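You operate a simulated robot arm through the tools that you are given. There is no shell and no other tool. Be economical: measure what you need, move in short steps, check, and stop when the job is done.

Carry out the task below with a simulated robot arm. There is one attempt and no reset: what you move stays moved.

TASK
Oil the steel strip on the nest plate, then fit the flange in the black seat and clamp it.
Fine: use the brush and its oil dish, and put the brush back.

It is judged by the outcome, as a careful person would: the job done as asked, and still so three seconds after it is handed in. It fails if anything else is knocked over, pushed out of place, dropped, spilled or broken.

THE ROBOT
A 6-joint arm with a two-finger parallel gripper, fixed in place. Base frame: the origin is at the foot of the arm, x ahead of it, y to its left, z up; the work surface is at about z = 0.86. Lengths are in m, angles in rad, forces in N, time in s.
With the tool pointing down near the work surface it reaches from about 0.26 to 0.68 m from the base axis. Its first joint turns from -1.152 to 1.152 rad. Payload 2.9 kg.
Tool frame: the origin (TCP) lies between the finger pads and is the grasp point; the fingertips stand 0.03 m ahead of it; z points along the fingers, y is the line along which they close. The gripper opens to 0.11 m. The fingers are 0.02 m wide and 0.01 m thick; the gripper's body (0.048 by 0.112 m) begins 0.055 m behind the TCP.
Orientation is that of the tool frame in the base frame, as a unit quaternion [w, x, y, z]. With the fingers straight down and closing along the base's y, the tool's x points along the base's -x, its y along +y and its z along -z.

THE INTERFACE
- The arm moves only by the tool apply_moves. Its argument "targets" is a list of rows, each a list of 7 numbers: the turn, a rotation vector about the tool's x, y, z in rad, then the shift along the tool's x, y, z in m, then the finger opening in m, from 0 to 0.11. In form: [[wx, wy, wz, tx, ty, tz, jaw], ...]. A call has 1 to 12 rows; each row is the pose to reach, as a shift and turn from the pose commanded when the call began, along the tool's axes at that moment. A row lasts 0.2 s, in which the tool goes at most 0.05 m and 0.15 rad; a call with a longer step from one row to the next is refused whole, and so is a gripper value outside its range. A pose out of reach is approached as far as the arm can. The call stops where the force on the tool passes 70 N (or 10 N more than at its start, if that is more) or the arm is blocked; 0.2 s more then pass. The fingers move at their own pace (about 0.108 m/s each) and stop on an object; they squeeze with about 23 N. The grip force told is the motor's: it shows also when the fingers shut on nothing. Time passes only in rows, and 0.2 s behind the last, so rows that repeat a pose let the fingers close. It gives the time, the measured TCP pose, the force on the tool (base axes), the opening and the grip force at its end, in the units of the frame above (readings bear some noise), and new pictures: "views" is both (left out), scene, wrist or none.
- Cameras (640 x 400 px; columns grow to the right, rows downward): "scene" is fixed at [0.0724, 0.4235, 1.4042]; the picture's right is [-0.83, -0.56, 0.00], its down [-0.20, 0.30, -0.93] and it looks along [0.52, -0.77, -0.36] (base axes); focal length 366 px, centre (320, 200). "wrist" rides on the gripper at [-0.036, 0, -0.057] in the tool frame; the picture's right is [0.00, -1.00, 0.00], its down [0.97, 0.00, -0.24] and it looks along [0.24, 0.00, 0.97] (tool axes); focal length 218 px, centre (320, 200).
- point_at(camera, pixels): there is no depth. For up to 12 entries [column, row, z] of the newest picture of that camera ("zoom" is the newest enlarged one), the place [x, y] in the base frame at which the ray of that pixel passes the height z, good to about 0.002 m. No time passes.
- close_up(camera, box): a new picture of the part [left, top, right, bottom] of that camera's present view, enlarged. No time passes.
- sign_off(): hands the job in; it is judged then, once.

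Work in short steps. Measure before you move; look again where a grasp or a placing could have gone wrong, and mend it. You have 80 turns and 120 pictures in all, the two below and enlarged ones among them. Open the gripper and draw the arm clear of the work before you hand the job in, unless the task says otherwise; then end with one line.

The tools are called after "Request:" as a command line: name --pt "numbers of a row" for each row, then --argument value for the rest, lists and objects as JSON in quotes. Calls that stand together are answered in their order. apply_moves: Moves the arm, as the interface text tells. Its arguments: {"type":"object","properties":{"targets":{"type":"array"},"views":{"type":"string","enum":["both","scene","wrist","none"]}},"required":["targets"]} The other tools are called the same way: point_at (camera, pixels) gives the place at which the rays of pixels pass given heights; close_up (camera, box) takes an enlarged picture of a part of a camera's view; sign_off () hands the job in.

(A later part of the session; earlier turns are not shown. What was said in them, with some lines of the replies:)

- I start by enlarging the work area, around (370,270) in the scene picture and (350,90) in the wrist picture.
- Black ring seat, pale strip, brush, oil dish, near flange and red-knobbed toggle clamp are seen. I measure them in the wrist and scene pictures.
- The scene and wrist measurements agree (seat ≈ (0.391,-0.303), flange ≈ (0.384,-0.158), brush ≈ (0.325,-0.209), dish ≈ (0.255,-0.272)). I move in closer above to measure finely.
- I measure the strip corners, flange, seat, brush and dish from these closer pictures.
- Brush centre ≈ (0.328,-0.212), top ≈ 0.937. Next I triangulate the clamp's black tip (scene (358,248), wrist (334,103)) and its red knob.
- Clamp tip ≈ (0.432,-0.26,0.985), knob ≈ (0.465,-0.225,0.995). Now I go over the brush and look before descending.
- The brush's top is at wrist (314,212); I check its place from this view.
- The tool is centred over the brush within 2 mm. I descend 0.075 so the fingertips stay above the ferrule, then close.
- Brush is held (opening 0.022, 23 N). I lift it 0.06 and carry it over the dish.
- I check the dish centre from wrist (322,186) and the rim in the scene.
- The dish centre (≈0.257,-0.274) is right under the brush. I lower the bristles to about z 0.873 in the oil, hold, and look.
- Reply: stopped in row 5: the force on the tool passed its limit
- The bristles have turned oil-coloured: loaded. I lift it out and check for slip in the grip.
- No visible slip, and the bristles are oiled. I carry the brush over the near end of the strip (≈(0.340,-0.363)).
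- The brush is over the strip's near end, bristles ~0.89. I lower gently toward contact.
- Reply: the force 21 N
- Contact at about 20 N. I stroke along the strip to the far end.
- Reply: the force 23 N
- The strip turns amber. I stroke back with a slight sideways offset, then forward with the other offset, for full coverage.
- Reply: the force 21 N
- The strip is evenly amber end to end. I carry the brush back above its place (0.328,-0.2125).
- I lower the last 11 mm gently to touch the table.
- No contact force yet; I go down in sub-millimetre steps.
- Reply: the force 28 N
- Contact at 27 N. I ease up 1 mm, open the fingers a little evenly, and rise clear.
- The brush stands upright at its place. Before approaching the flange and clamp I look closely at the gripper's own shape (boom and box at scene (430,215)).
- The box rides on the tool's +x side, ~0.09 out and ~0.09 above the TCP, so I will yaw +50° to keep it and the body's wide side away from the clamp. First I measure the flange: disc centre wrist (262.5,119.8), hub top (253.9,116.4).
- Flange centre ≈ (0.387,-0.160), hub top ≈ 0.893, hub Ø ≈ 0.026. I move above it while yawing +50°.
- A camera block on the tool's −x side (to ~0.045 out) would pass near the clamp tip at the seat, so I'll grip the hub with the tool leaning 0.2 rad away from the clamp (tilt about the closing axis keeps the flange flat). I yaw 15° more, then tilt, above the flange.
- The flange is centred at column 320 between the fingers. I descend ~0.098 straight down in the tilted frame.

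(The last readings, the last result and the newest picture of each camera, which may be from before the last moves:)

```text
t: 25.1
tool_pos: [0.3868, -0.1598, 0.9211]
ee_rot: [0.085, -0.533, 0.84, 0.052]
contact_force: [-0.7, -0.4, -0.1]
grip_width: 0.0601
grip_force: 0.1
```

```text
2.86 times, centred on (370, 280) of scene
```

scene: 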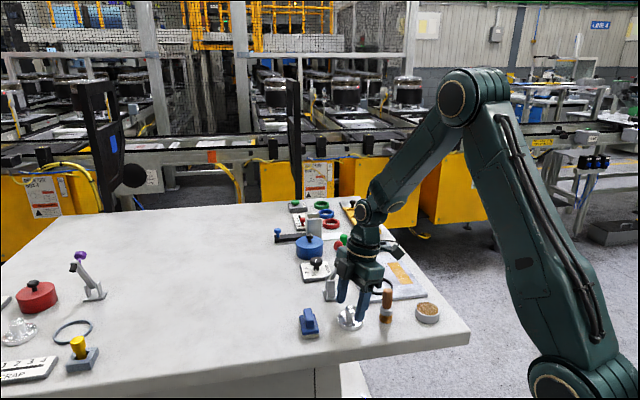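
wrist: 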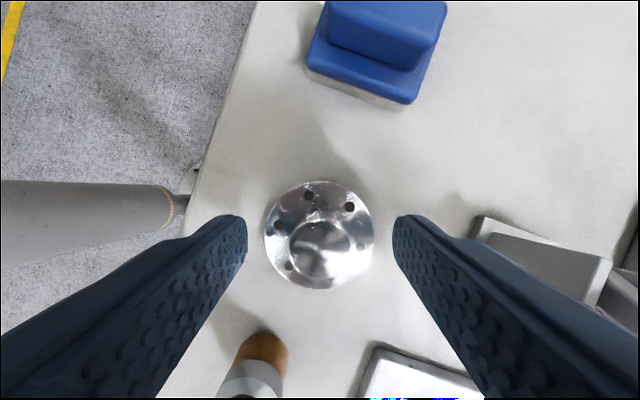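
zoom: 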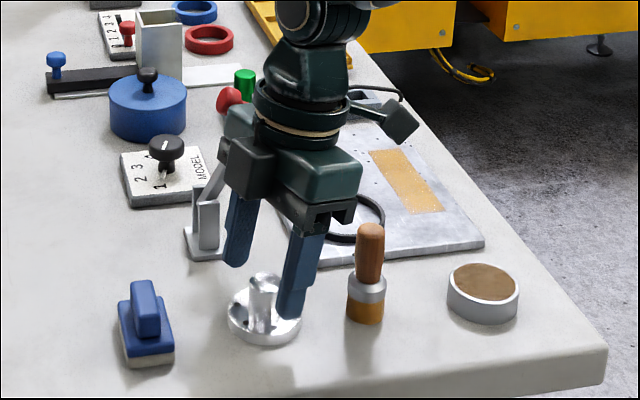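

Clearances look good. I descend 0.016 more and close on the hub.

Request:
apply_moves --pt "0 0 0 0.0016 0 0.008 0.06" --pt "0 0 0 0.0032 0 0.0157 0.06" --pt "0 0 0 0.0032 0 0.0157 0.0" --pt "0 0 0 0.0032 0 0.0157 0.0" --pt "0 0 0 0.0032 0 0.0157 0.0" --views "wrist"

Request:
close_up --camera "scene" --box '[300, 240, 420, 350]'

```text
t: 26.2
tool_pos: [0.3867, -0.1613, 0.9052]
ee_rot: [0.084, -0.533, 0.84, 0.052]
contact_force: [0.6, -0.2, 0.7]
grip_width: 0.0251
grip_force: 22.6
```

wrist: 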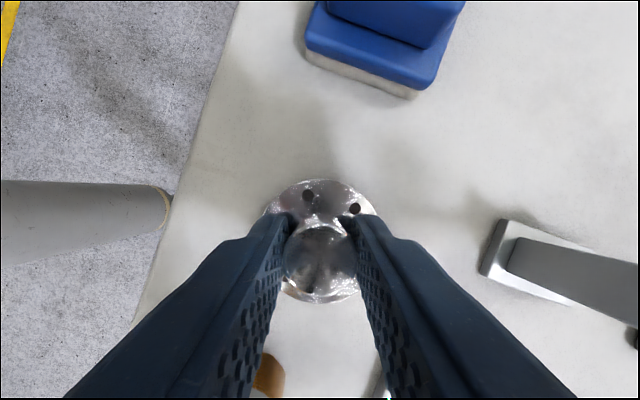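

```text
3.64 times, centred on (360, 295) of scene
```

zoom: 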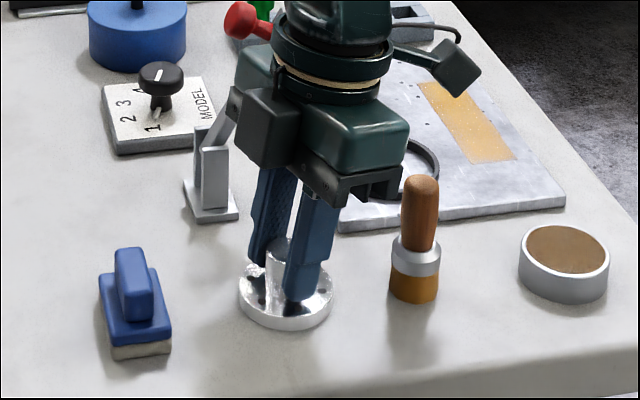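

Held at 0.025 opening. I lift 0.09 and carry it over the brush-side detour (x ≈ 0.35) to above the seat, keeping clear of the clamp.

Request:
apply_moves --pt "0 0 0 -0.008 0 -0.0392 0.0" --pt "0 0 0 -0.0169 0 -0.0833 0.0" --pt "0 0 0 0.017 0.0053 -0.0953 0.0" --pt "0 0 0 0.0587 0.0017 -0.1038 0.0" --pt "0 0 0 0.0941 -0.0154 -0.1109 0.0" --pt "0 0 0 0.1145 -0.0417 -0.1151 0.0" --pt "0 0 0 0.1071 -0.0635 -0.1136 0.0" --pt "0 0 0 0.1071 -0.0635 -0.1136 0.0"

Request:
close_up --camera "scene" --box '[320, 200, 440, 310]'

```text
t: 28.1
tool_pos: [0.3893, -0.3013, 0.9936]
ee_rot: [0.085, -0.533, 0.84, 0.052]
contact_force: [-0.5, 0.1, -3.3]
grip_width: 0.025
grip_force: 22.7
```

scene: 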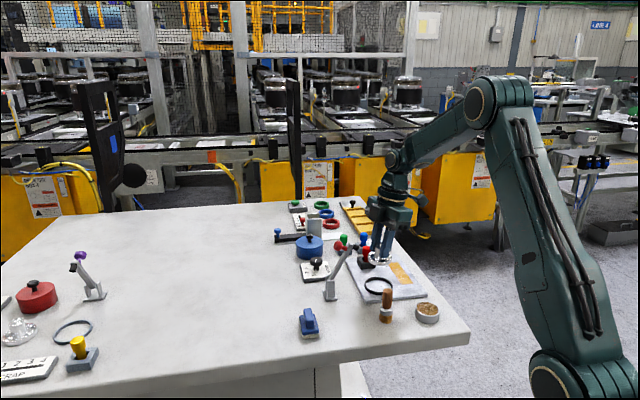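
wrist: 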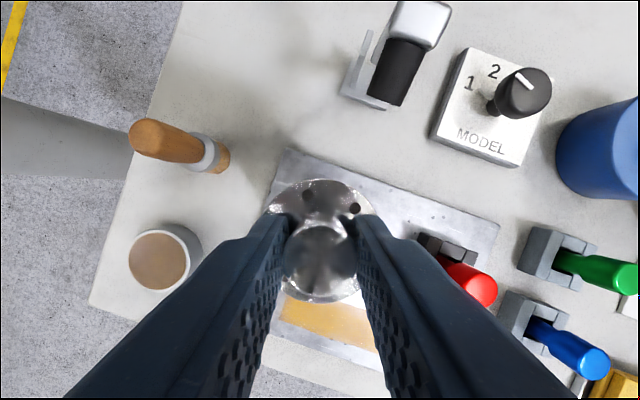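

```text
3.64 times, centred on (380, 255) of scene
```

zoom: 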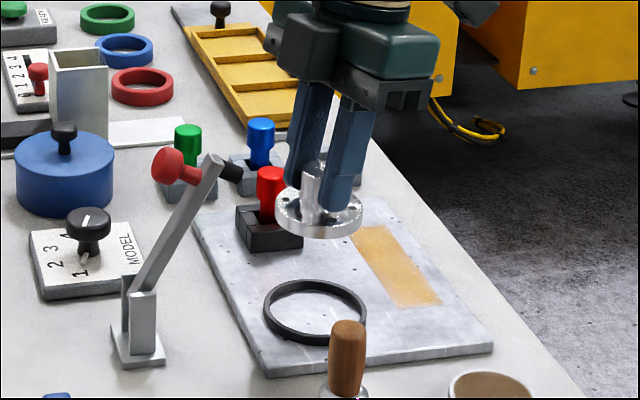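

The flange hangs level. I check its centre (disc spans cols 265–376, rows ≈178–303 in the wrist view) against the tool position.

Request:
close_up --camera "wrist" --box '[240, 160, 400, 320]'

Request:
point_at --camera "wrist" --pixels '[[320, 241, 0.957], [320, 178.5, 0.957], [320, 303, 0.957], [265, 241, 0.957], [376, 241, 0.957]]'

```text
2.50 times, centred on (320, 240) of wrist
```

zoom: 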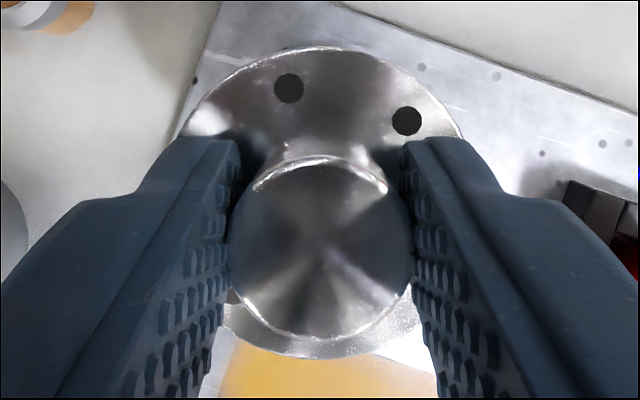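

```text
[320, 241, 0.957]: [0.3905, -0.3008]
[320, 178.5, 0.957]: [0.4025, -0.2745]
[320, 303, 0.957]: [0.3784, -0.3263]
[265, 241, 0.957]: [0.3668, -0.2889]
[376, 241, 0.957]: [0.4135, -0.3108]
```

Flange centre agrees with the seat to ~2 mm. I shift −1 mm in y and descend to just above the ring, then look.

Request:
apply_moves --pt "0 0 0 0.007 -0.0004 0.029 0.0" --pt "0 0 0 0.0115 -0.0004 0.05 0.0" --pt "0 0 0 0.0139 -0.0004 0.0627 0.0" --pt "0 0 0 0.0139 -0.0004 0.0627 0.0" --views "wrist"

Request:
close_up --camera "scene" --box '[330, 220, 420, 310]'

```text
t: 29.1
tool_pos: [0.3918, -0.3043, 0.9297]
ee_rot: [0.085, -0.533, 0.84, 0.052]
contact_force: [-0.5, -0.5, -2.8]
grip_width: 0.025
grip_force: 22.9
```

wrist: 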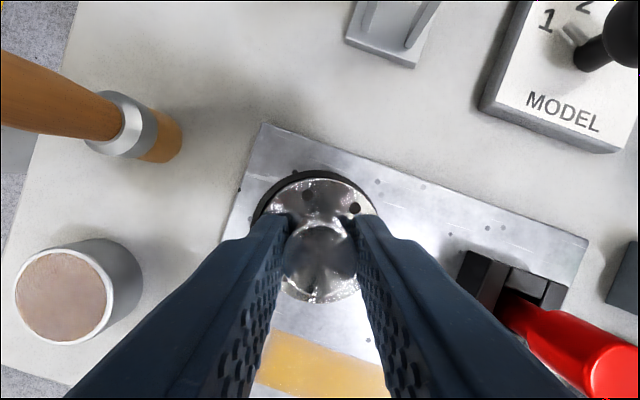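

```text
4.44 times, centred on (375, 265) of scene
```

zoom: 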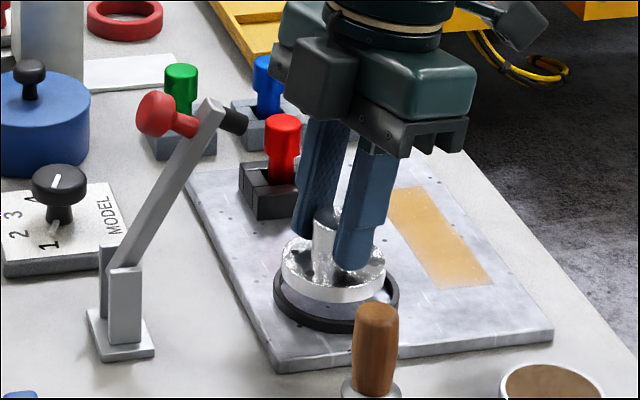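

Request:
close_up --camera "wrist" --box '[240, 155, 400, 315]'

Request:
close_up --camera "scene" --box '[360, 255, 400, 305]'

```text
2.50 times, centred on (320, 235) of wrist
```

zoom: 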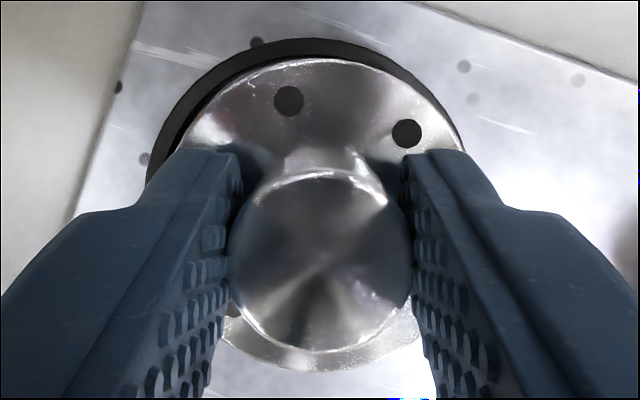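

```text
8.00 times, centred on (380, 280) of scene
```

zoom: 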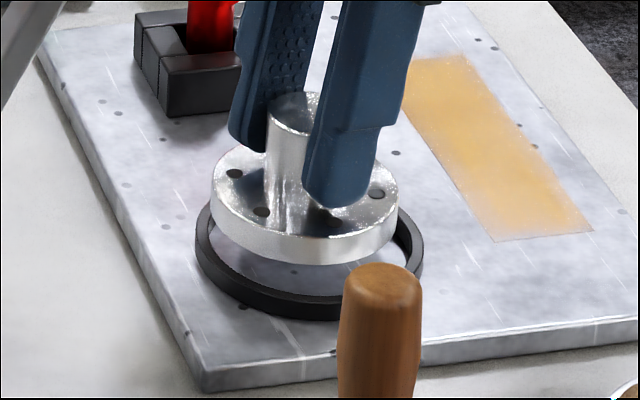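

I fit circles to the ring's outer edge and flange rim in this wrist picture to get the offset.

Request:
point_at --camera "wrist" --pixels '[[313.2, 171, 0.876], [250.8, 227, 0.876], [377.2, 214.2, 0.876], [265, 195, 0.876], [345, 175.5, 0.876], [319.5, 178.2, 0.892], [320, 303.8, 0.892], [264.5, 241, 0.892], [376, 241, 0.892]]'

Request:
close_up --camera "wrist" --box '[240, 160, 400, 230]'

```text
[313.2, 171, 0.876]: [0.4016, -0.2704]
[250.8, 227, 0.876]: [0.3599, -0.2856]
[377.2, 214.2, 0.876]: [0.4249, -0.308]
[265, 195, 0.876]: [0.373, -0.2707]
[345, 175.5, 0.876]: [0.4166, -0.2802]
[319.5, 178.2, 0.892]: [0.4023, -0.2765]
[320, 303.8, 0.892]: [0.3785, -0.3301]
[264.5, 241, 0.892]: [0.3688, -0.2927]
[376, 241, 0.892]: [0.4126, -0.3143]
```

```text
4.00 times, centred on (320, 195) of wrist
```

zoom: 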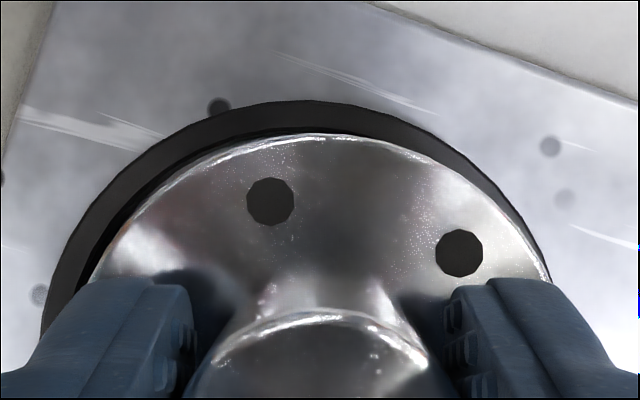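

Ring centre ≈ (0.3900,-0.3035), flange ≈ (0.3905,-0.3034): aligned within 1 mm. I nudge half a millimetre toward the centre and lower gently into the seat.

Request:
apply_moves --pt "0 0 0 0.0015 0.0004 0.004 0.0" --pt "0 0 0 0.0022 0.0004 0.008 0.0" --pt "0 0 0 0.0028 0.0004 0.011 0.0" --pt "0 0 0 0.0033 0.0004 0.0135 0.0" --pt "0 0 0 0.0037 0.0004 0.0155 0.0" --pt "0 0 0 0.0037 0.0004 0.0155 0.0" --views "none"

Request:
close_up --camera "scene" --box '[360, 255, 400, 305]'

```text
t: 30.4
tool_pos: [0.3893, -0.3053, 0.9173]
ee_rot: [0.086, -0.534, 0.84, 0.05]
contact_force: [-10.4, 4.1, 38.6]
grip_width: 0.0255
grip_force: 22.7
```

```text
8.00 times, centred on (380, 280) of scene
```

zoom: 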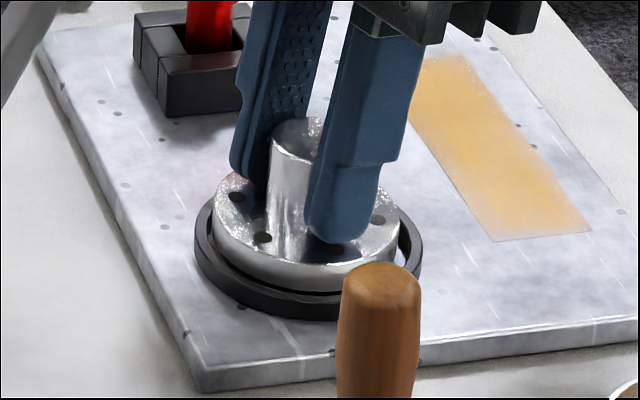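

Contact at 39 N with the flange inside the ring's outline. I look closer to see if it is fully down.

Request:
close_up --camera "scene" --box '[380, 272, 396, 282]'

Request:
close_up --camera "scene" --box '[362, 268, 392, 298]'

Request:
close_up --camera "wrist" --box '[240, 150, 400, 230]'

```text
16.00 times, centred on (388, 277) of scene
```

zoom: 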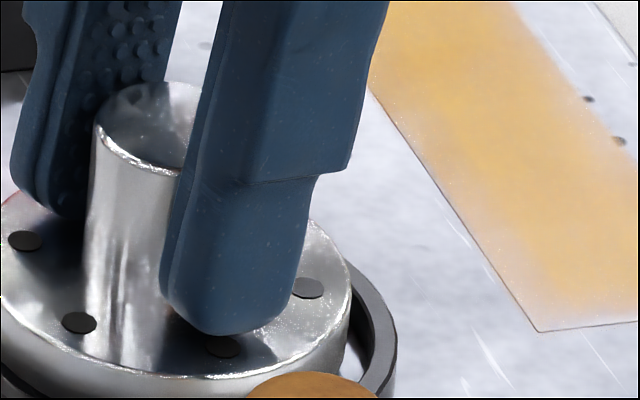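

```text
13.33 times, centred on (377, 283) of scene
```

zoom: 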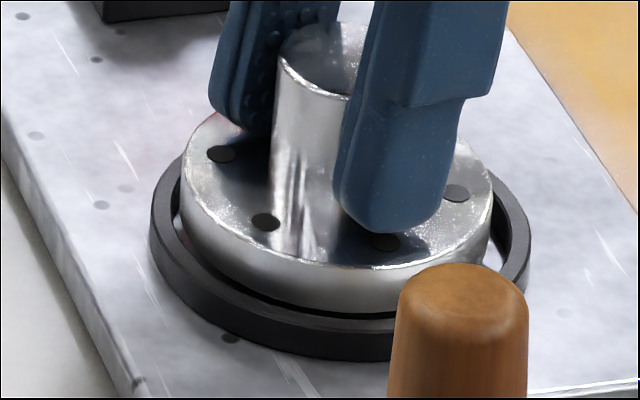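

```text
4.00 times, centred on (320, 190) of wrist
```

zoom: 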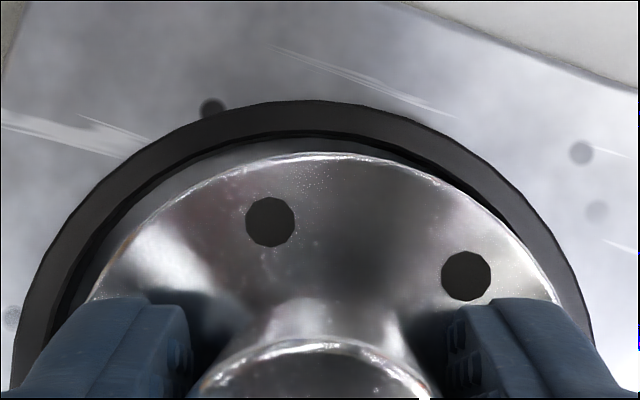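

The gap is wider on the clamp side and on the tool's +y side (and reaction force points that way), so the flange is catching the opposite rim. I lift 3 mm, shift 1.5 mm +y and 1 mm −x in the tool frame, and lower again.

Request:
apply_moves --pt "0 0 0 -0.0008 0 -0.004 0.0" --pt "0 0 0 -0.0018 0.0015 -0.004 0.0" --pt "0 0 0 -0.0014 0.0015 -0.002 0.0" --pt "0 0 0 -0.001 0.0015 0.0 0.0" --pt "0 0 0 -0.0008 0.0015 0.001 0.0" --pt "0 0 0 -0.0008 0.0015 0.001 0.0" --views "none"

Request:
close_up --camera "scene" --box '[362, 268, 392, 298]'

Request:
close_up --camera "wrist" --box '[240, 150, 400, 230]'

```text
t: 31.9
tool_pos: [0.3879, -0.3044, 0.9136]
ee_rot: [0.085, -0.534, 0.84, 0.053]
contact_force: [-4.7, -5.9, -1.5]
grip_width: 0.0247
grip_force: 23.3
```

```text
13.33 times, centred on (377, 283) of scene
```

zoom: 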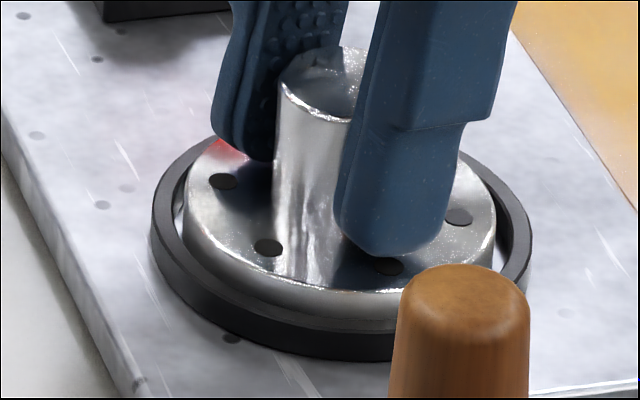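

```text
4.00 times, centred on (320, 190) of wrist
```

zoom: 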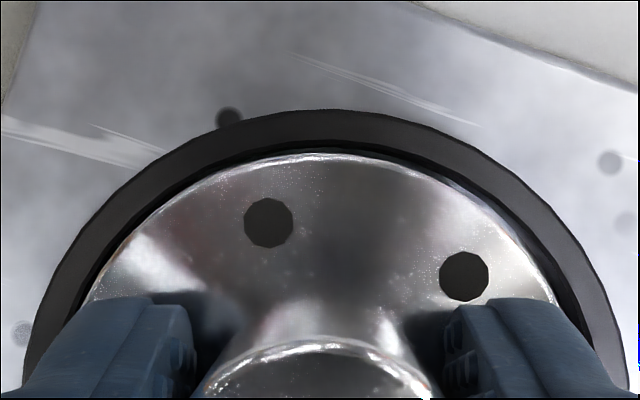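

The flange dropped into the ring. I ease off the lateral push 0.5 mm and lower until it touches the plate.

Request:
apply_moves --pt "0 0 0 0.0007 -0.0002 0.0005 0.0" --pt "0 0 0 0.0009 -0.0002 0.0015 0.0" --pt "0 0 0 0.001 -0.0002 0.002 0.0" --pt "0 0 0 0.001 -0.0002 0.002 0.0" --views "none"

```text
t: 32.9
tool_pos: [0.3889, -0.3035, 0.9124]
ee_rot: [0.086, -0.533, 0.84, 0.052]
contact_force: [0.0, -0.8, -2.7]
grip_width: 0.0251
grip_force: 23.2
```

Request:
apply_moves --pt "0 0 0 0.0002 0 0.001 0.0" --pt "0 0 0 0.0004 0 0.002 0.0" --pt "0 0 0 0.0004 0 0.002 0.0" --views "none"

Request:
close_up --camera "scene" --box '[362, 268, 392, 298]'

```text
t: 33.6
tool_pos: [0.389, -0.3032, 0.9125]
ee_rot: [0.085, -0.534, 0.84, 0.052]
contact_force: [-6.2, 5.0, 20.6]
grip_width: 0.025
grip_force: 23.6
```

```text
13.33 times, centred on (377, 283) of scene
```

zoom: 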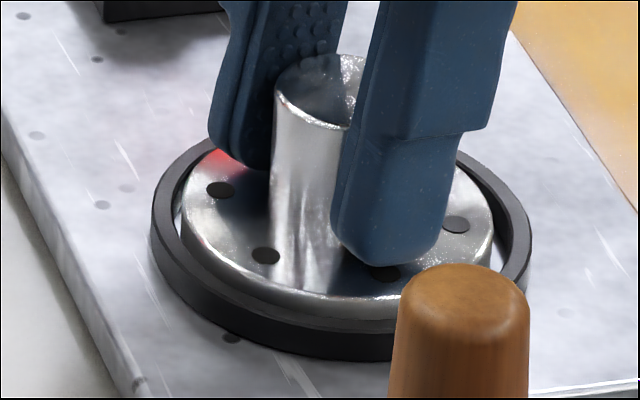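

Seated with 20 N contact. I open slightly and rise straight up along the tool's lean-compensated vertical.

Request:
apply_moves --pt "0 0 0 -0.0002 0 -0.001 0.0" --pt "0 0 0 -0.0002 0 -0.001 0.035" --pt "0 0 0 -0.0002 0 -0.001 0.04" --pt "0 0 0 -0.0042 0 -0.0206 0.04" --pt "0 0 0 -0.012 0 -0.06 0.05" --pt "0 0 0 -0.02 0 -0.1 0.05"

Request:
close_up --camera "scene" --box '[340, 230, 410, 300]'

Request:
close_up --camera "wrist" --box '[240, 130, 400, 290]'

```text
t: 35.0
tool_pos: [0.3882, -0.3033, 1.0114]
ee_rot: [0.085, -0.533, 0.84, 0.053]
contact_force: [-0.9, 0.0, -0.2]
grip_width: 0.05
grip_force: 0.1
```

scene: 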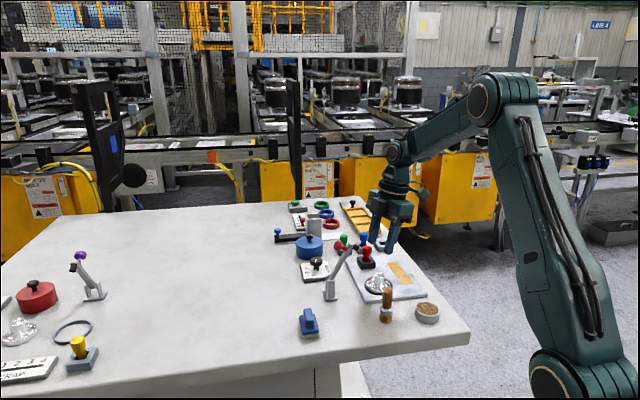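
wrist: 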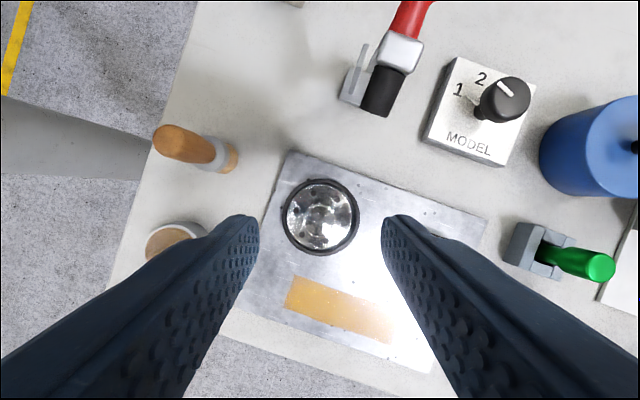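

```text
5.71 times, centred on (375, 265) of scene
```

zoom: 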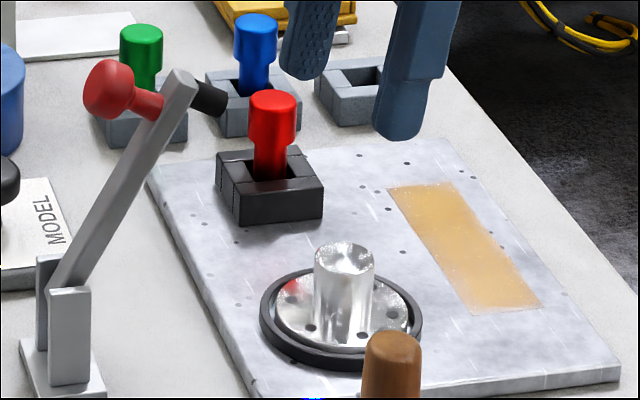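

```text
2.50 times, centred on (320, 210) of wrist
```

zoom: 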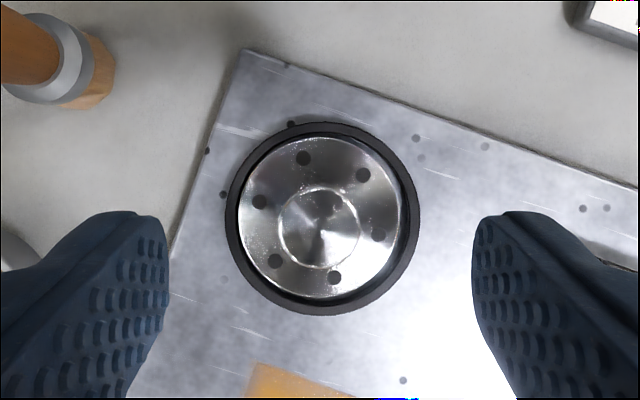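

The flange sits flat in the ring. Next the clamp: I rise, undo the lean and bring the yaw to 50° so the fingers close across the clamp's plane, then look at the knob.

Request:
apply_moves --pt "0 0.05 0 -0.008 0 -0.04 0.06" --pt "0 0.12 0 -0.016 0 -0.08 0.06" --pt "0 0.2 0 -0.016 0 -0.08 0.06" --pt "0 0.2 0 -0.016 0 -0.08 0.06" --views "none"

Request:
apply_moves --pt "0 0 0.13 0 0 0 0.06" --pt "0 0 0.26 0 0 0 0.06" --pt "0 0 0.26 0 0 0 0.06"

```text
t: 36.0
tool_pos: [0.3885, -0.3031, 1.0917]
ee_rot: [0.0, -0.536, 0.844, -0.002]
contact_force: [-0.4, -0.4, 0.4]
grip_width: 0.06
grip_force: 0.0
```

```text
t: 36.9
tool_pos: [0.3889, -0.3039, 1.0924]
ee_rot: [0.001, -0.421, 0.907, -0.002]
contact_force: [-0.2, -0.4, -1.0]
grip_width: 0.06
grip_force: 0.0
```

scene: 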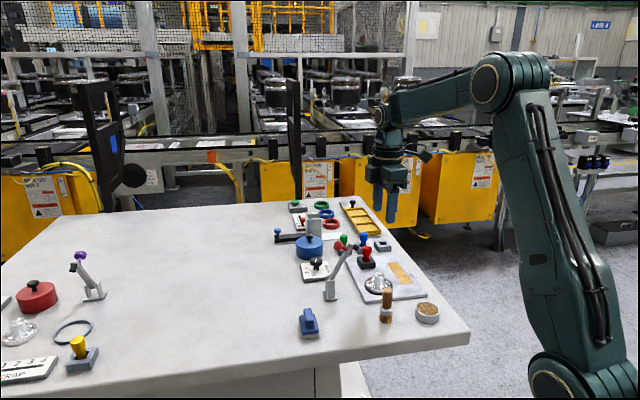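
wrist: 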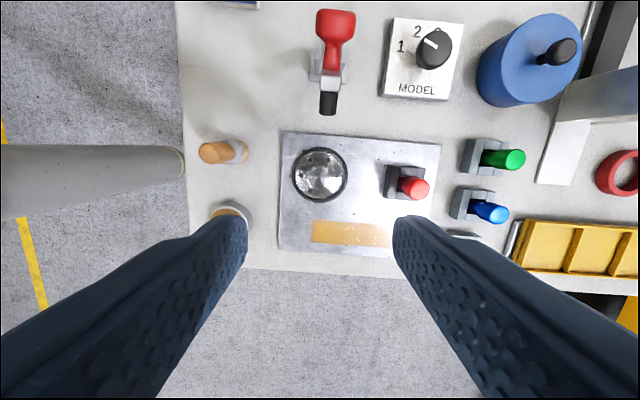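

The clamp lies in the tool's x-plane now (tip (328,105), knob (336,22)). I measure both cameras for the knob.

Request:
point_at --camera "wrist" --pixels '[[336, 22, 0.995], [336, 22, 1.0], [336, 22, 1.005], [316, 25, 1.0], [356, 25, 1.0], [328, 106, 0.985], [327, 68, 0.87], [330, 85, 0.995]]'

Request:
close_up --camera "scene" --box '[320, 230, 370, 310]'

Request:
point_at --camera "scene" --pixels '[[338, 246, 0.99], [338, 246, 0.995], [338, 246, 1.0], [338, 246, 1.005], [357.5, 247.5, 0.98], [357.5, 247.5, 0.985], [357.5, 247.5, 0.99]]'

```text
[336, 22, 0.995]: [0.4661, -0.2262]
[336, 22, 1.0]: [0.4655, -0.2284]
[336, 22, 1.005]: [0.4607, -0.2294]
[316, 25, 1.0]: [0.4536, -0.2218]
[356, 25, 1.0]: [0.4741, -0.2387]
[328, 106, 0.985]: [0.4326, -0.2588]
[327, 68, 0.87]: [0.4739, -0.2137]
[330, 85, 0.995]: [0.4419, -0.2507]
```

```text
5.00 times, centred on (345, 270) of scene
```

zoom: 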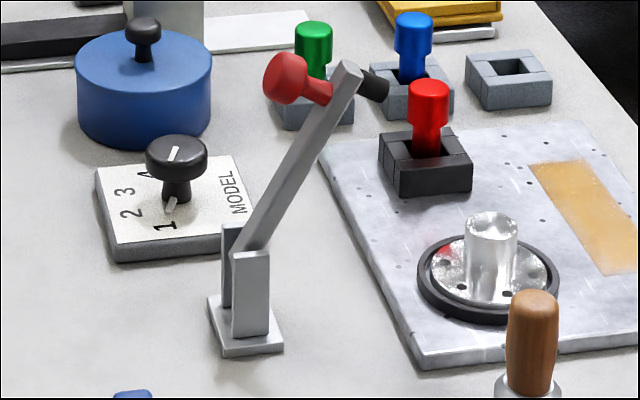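

```text
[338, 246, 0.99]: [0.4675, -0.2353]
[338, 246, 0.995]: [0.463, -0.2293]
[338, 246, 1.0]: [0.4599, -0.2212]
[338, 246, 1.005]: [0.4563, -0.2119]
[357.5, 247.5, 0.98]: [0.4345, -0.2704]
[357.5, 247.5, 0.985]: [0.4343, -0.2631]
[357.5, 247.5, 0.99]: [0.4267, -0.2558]
```

Knob head ≈ (0.4645,-0.228,0.996), Ø ≈ 0.026. I move above it (fingertips at 1.06) and verify before descending.

Request:
apply_moves --pt "0 0 0 -0.035 -0.003 0 0.06" --pt "0 0 0 -0.07 -0.006 0 0.06" --pt "0 0 0 -0.1064 -0.009 0 0.06" --pt "0 0 0 -0.1064 -0.009 0.03 0.06" --pt "0 0 0 -0.1064 -0.009 0.03 0.06" --views "wrist"

Request:
close_up --camera "scene" --box '[300, 190, 400, 310]'

```text
t: 38.0
tool_pos: [0.4638, -0.2283, 1.0642]
ee_rot: [0.001, -0.422, 0.907, -0.001]
contact_force: [0.7, 0.1, 0.1]
grip_width: 0.06
grip_force: 0.0
```

wrist: 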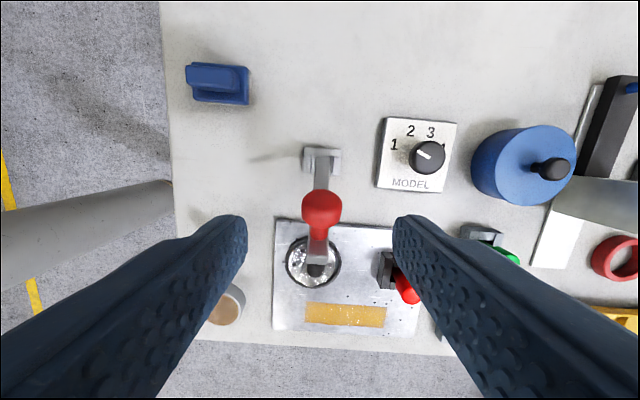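

```text
3.33 times, centred on (350, 250) of scene
```

zoom: 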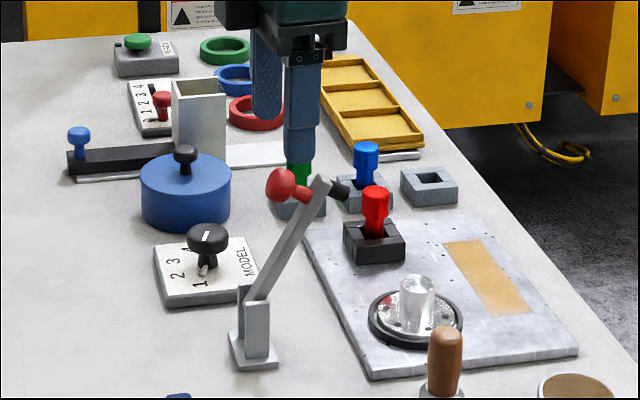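

Request:
point_at --camera "wrist" --pixels '[[321, 207, 0.996], [321, 188, 0.998], [321, 226, 0.993], [321, 240, 0.995], [316, 262, 1.0], [316, 273, 0.987]]'

Request:
close_up --camera "wrist" --box '[270, 140, 370, 300]'

```text
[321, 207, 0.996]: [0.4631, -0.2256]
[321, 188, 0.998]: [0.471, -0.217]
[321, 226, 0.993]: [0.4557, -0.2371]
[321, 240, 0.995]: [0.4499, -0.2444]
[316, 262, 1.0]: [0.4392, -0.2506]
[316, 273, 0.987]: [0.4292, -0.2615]
```

```text
2.50 times, centred on (320, 220) of wrist
```

zoom: 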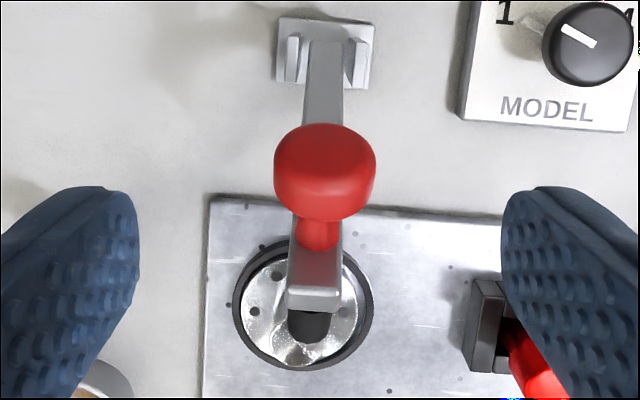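

The knob is centred at (0.463,-0.227). I descend 0.06 and close on it.

Request:
apply_moves --pt "0 0 0 0 0 0.03 0.06" --pt "0 0 0 0 0 0.06 0.06" --pt "0 0 0 0 0 0.06 0.03" --pt "0 0 0 0 0 0.06 0.0" --pt "0 0 0 0 0 0.06 0.0" --pt "0 0 0 0 0 0.06 0.0" --views "wrist"

Request:
close_up --camera "scene" --box '[300, 200, 400, 310]'

```text
t: 39.5
tool_pos: [0.4633, -0.2293, 1.0038]
ee_rot: [0.003, -0.421, 0.907, -0.004]
contact_force: [21.1, -18.5, -9.9]
grip_width: 0.023
grip_force: 45.0
```

wrist: 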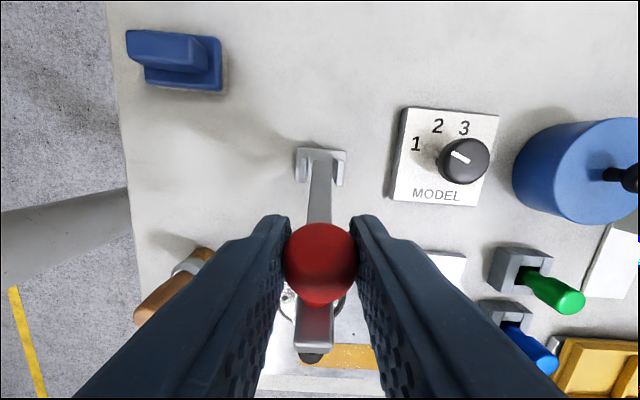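

```text
3.64 times, centred on (350, 255) of scene
```

zoom: 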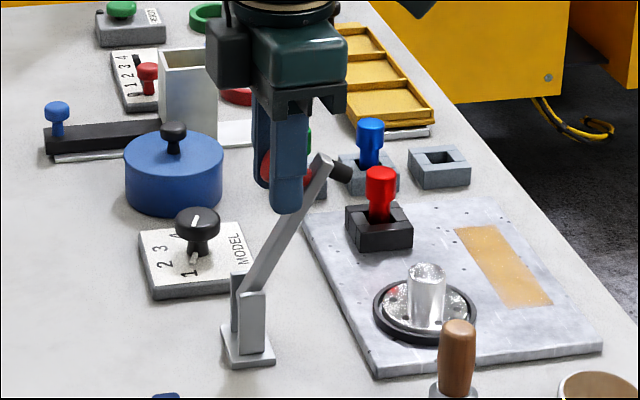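

The knob is held but 28 N sideways shows I'm ~1 mm off; I correct −y 1 mm and swing the lever forward about 15° along its arc.

Request:
apply_moves --pt "0 0 0 0 -0.001 0 0.0" --pt "0 0 0 0.0045 -0.001 0.0003 0.0" --pt "0 0 0 0.0091 -0.001 0.001 0.0" --pt "0 0 0 0.0136 -0.001 0.0018 0.0" --pt "0 0 0 0.0181 -0.001 0.0028 0.0" --pt "0 0 0 0.0269 -0.001 0.0054 0.0" --views "wrist"

Request:
close_up --camera "scene" --box '[300, 200, 400, 310]'

```text
t: 40.9
tool_pos: [0.4445, -0.2474, 0.9965]
ee_rot: [0.0, -0.423, 0.906, 0.001]
contact_force: [9.1, 14.9, -5.7]
grip_width: 0.0233
grip_force: 45.0
```

wrist: 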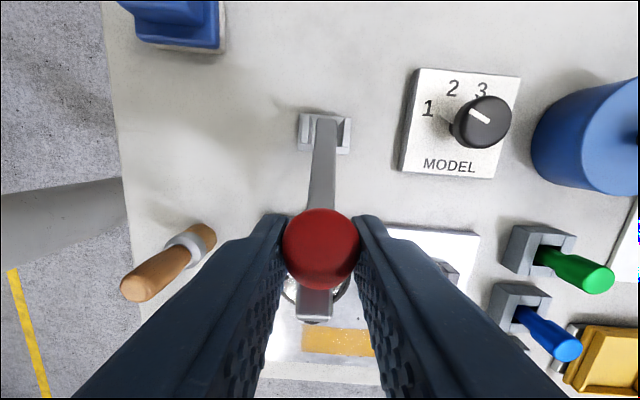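

```text
3.64 times, centred on (350, 255) of scene
```

zoom: 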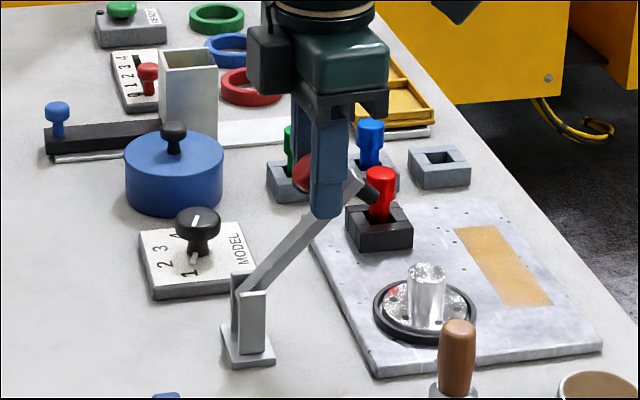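

The lever swings freely (~17 N). I continue along the arc another 30°.

Request:
apply_moves --pt "0 0 0 0.0085 0 0.0034 0.0" --pt "0 0 0 0.0167 0 0.0075 0.0" --pt "0 0 0 0.0245 0 0.0123 0.0" --pt "0 0 0 0.0319 0 0.0177 0.0" --pt "0 0 0 0.0387 0 0.0238 0.0" --pt "0 0 0 0.045 0 0.0304 0.0" --views "wrist"

Request:
close_up --camera "scene" --box '[300, 200, 420, 320]'

```text
t: 42.2
tool_pos: [0.4119, -0.2821, 0.9673]
ee_rot: [-0.005, -0.419, 0.908, 0.007]
contact_force: [-35.1, 23.5, 15.5]
grip_width: 0.0149
grip_force: 45.3
```

wrist: 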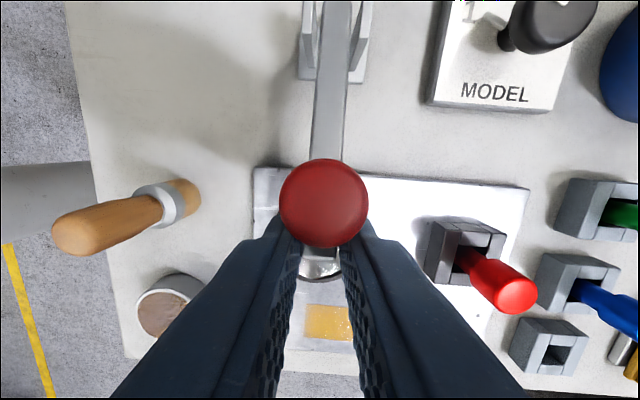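

```text
3.33 times, centred on (360, 260) of scene
```

zoom: 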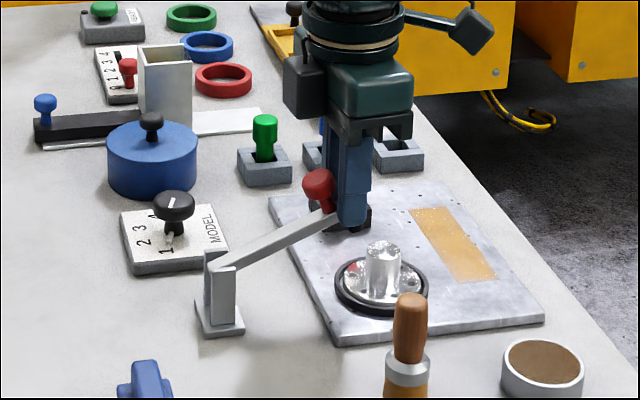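

The knob slipped behind the fingers with the lever now about 30° above level. I open, rise clear, and see whether the lever stays.

Request:
apply_moves --pt "0 0 0 0 0 0 0.03" --pt "0 0 0 0 0 0 0.05" --pt "0 0 0 0 0 -0.04 0.05" --pt "0 0 0 0 0 -0.08 0.05" --pt "0 0 0 -0.02 0 -0.09 0.05" --views "wrist"

Request:
close_up --camera "scene" --box '[310, 220, 410, 310]'

```text
t: 43.5
tool_pos: [0.4327, -0.27, 1.0577]
ee_rot: [0.001, -0.422, 0.906, -0.001]
contact_force: [-1.2, -0.4, -0.7]
grip_width: 0.05
grip_force: 0.1
```

wrist: 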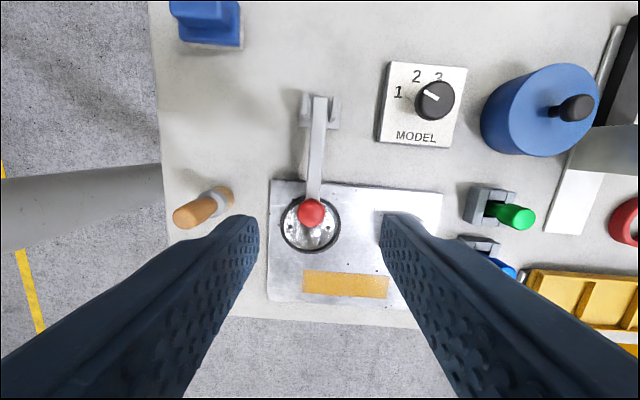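

```text
4.44 times, centred on (360, 265) of scene
```

zoom: 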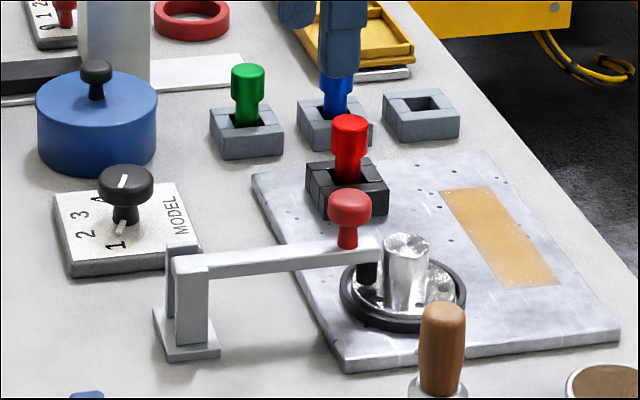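

The lever went down by itself: the black pad is on the flange's disc beside the hub. I look closely.

Request:
close_up --camera "scene" --box '[355, 258, 395, 298]'

Request:
close_up --camera "wrist" --box '[260, 180, 360, 260]'

Request:
close_up --camera "scene" --box '[60, 240, 120, 310]'

```text
10.00 times, centred on (375, 278) of scene
```

zoom: 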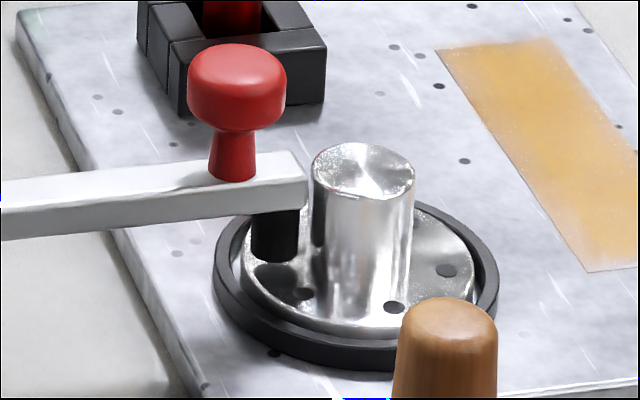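

```text
5.00 times, centred on (310, 220) of wrist
```

zoom: 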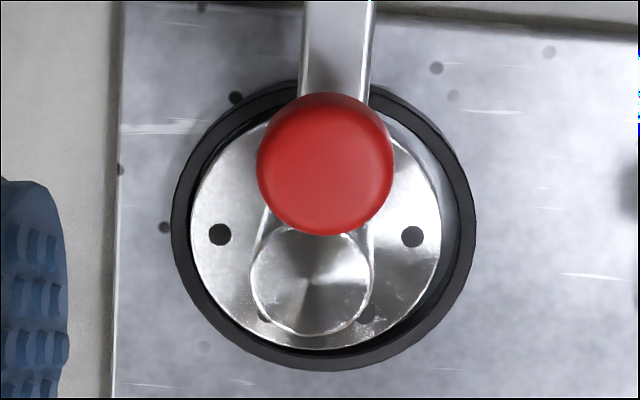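

```text
5.71 times, centred on (90, 275) of scene
```

zoom: 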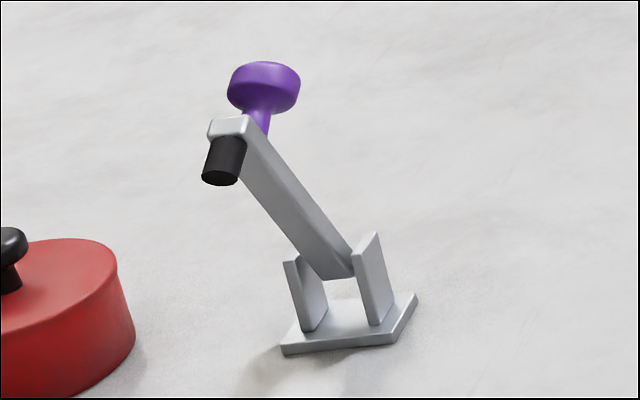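

The arm is level with its pad on the flange. I'll press the knob down lightly with closed fingers to be sure it's locked; first its location.

Request:
point_at --camera "wrist" --pixels '[[311, 213, 0.935], [311, 213, 0.94], [311, 213, 0.945]]'

Request:
point_at --camera "scene" --pixels '[[366.7, 264.5, 0.935], [366.7, 264.5, 0.94], [366.7, 264.5, 0.945]]'

```text
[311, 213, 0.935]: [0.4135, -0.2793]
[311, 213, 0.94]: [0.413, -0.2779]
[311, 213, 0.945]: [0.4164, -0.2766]
```

```text
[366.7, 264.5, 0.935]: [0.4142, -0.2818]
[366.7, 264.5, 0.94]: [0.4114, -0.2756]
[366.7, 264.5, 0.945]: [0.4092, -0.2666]
```

Knob top ≈ (0.4135,-0.2785,0.938). I close the fingers, go above it and press gently.

Request:
apply_moves --pt "0 0 0 0.009 0.0045 0.01 0.0" --pt "0 0 0 0.0188 0.009 0.03 0.0" --pt "0 0 0 0.0188 0.009 0.06 0.0" --pt "0 0 0 0.0188 0.009 0.078 0.0" --pt "0 0 0 0.0188 0.009 0.084 0.0" --pt "0 0 0 0.0188 0.009 0.087 0.0" --pt "0 0 0 0.0188 0.009 0.089 0.0" --views "none"

Request:
close_up --camera "scene" --box '[330, 230, 410, 310]'

```text
t: 45.0
tool_pos: [0.4127, -0.2772, 0.9683]
ee_rot: [0.0, -0.421, 0.907, -0.002]
contact_force: [0.2, 1.2, 3.2]
grip_width: 0.0001
grip_force: 23.1
```

```text
5.00 times, centred on (370, 270) of scene
```

zoom: 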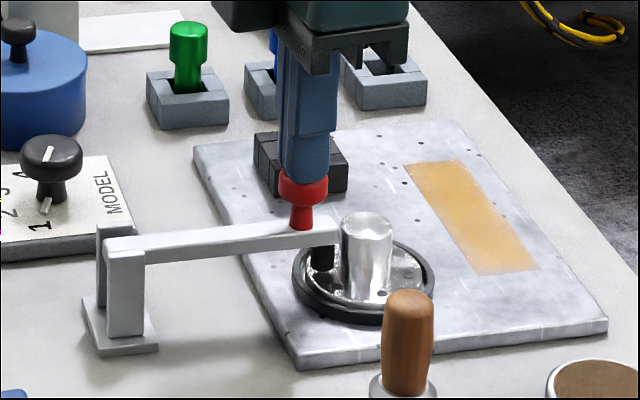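

Just touching the knob's top. I press 2 mm more, watching the force, then rise.

Request:
apply_moves --pt "0 0 0 0 0 0.001 0.0" --pt "0 0 0 0 0 0.002 0.0" --pt "0 0 0 0 0 0.002 0.0" --views "none"

```text
t: 45.9
tool_pos: [0.4112, -0.2776, 0.9694]
ee_rot: [0.002, -0.422, 0.906, -0.003]
contact_force: [-3.5, 6.8, 31.2]
grip_width: 0.0001
grip_force: 22.4
```

31 N and no give: the clamp is firmly down. I rise and withdraw well clear.

Request:
apply_moves --pt "0 0 0 0 0 -0.03 0.0" --pt "0 0 0 0 0 -0.07 0.03" --pt "0 0 0 0 0 -0.11 0.06" --pt "0 0 0 0 0 -0.15 0.08" --pt "0 0 0 0.04 0.0 -0.17 0.08" --pt "0 0 0 0.06 0.03 -0.2 0.08" --pt "0 0 0 0.06 0.03 -0.2 0.08"

Request:
close_up --camera "scene" --box '[290, 210, 450, 340]'

Request:
close_up --camera "scene" --box '[350, 255, 400, 305]'

```text
t: 47.5
tool_pos: [0.3498, -0.3049, 1.1688]
ee_rot: [0.0, -0.422, 0.907, -0.001]
contact_force: [-0.9, 0.4, 1.2]
grip_width: 0.0799
grip_force: 0.1
```

scene: 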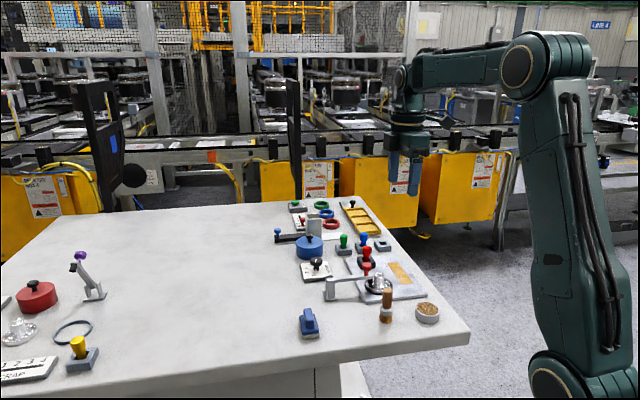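
wrist: 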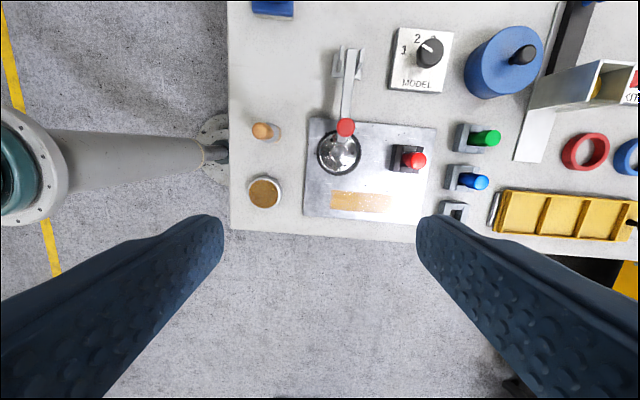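

```text
3.08 times, centred on (370, 275) of scene
```

zoom: 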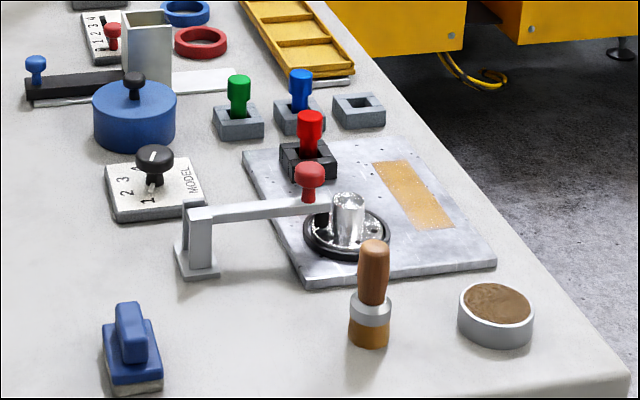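

```text
8.00 times, centred on (375, 280) of scene
```

zoom: 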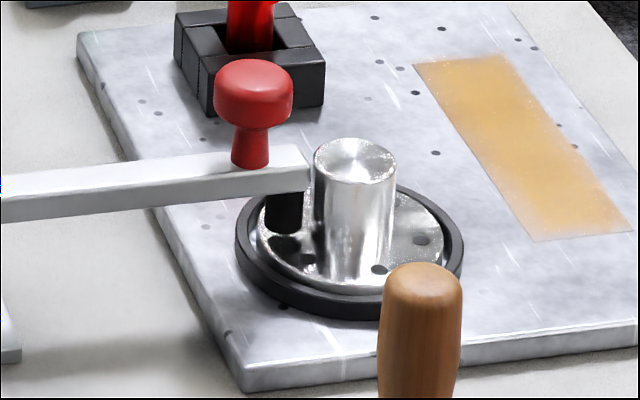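

Everything is in place. A last close check of the strip's coverage.

Request:
close_up --camera "wrist" --box '[310, 170, 420, 230]'

Request:
close_up --camera "scene" --box '[380, 255, 420, 290]'

```text
5.82 times, centred on (365, 200) of wrist
```

zoom: 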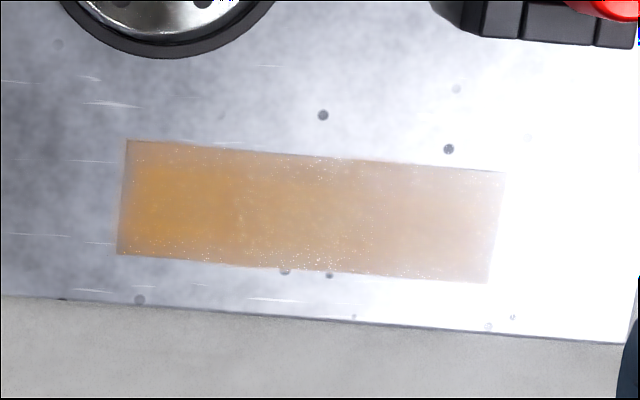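

```text
11.43 times, centred on (400, 272) of scene
```

zoom: 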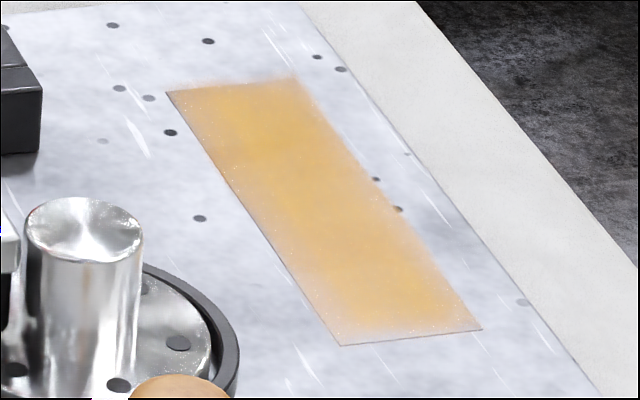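

The oil film covers the whole strip, the flange is seated and clamped, the brush is standing in its place, and the arm is clear. I hand the job in.

Request:
sign_off

```text
The job is handed in.
```

The job is handed in: the strip is oiled end to end, the flange is seated in the black ring with the clamp down on it, the brush is standing back in its place, and the gripper is open and clear of the work.
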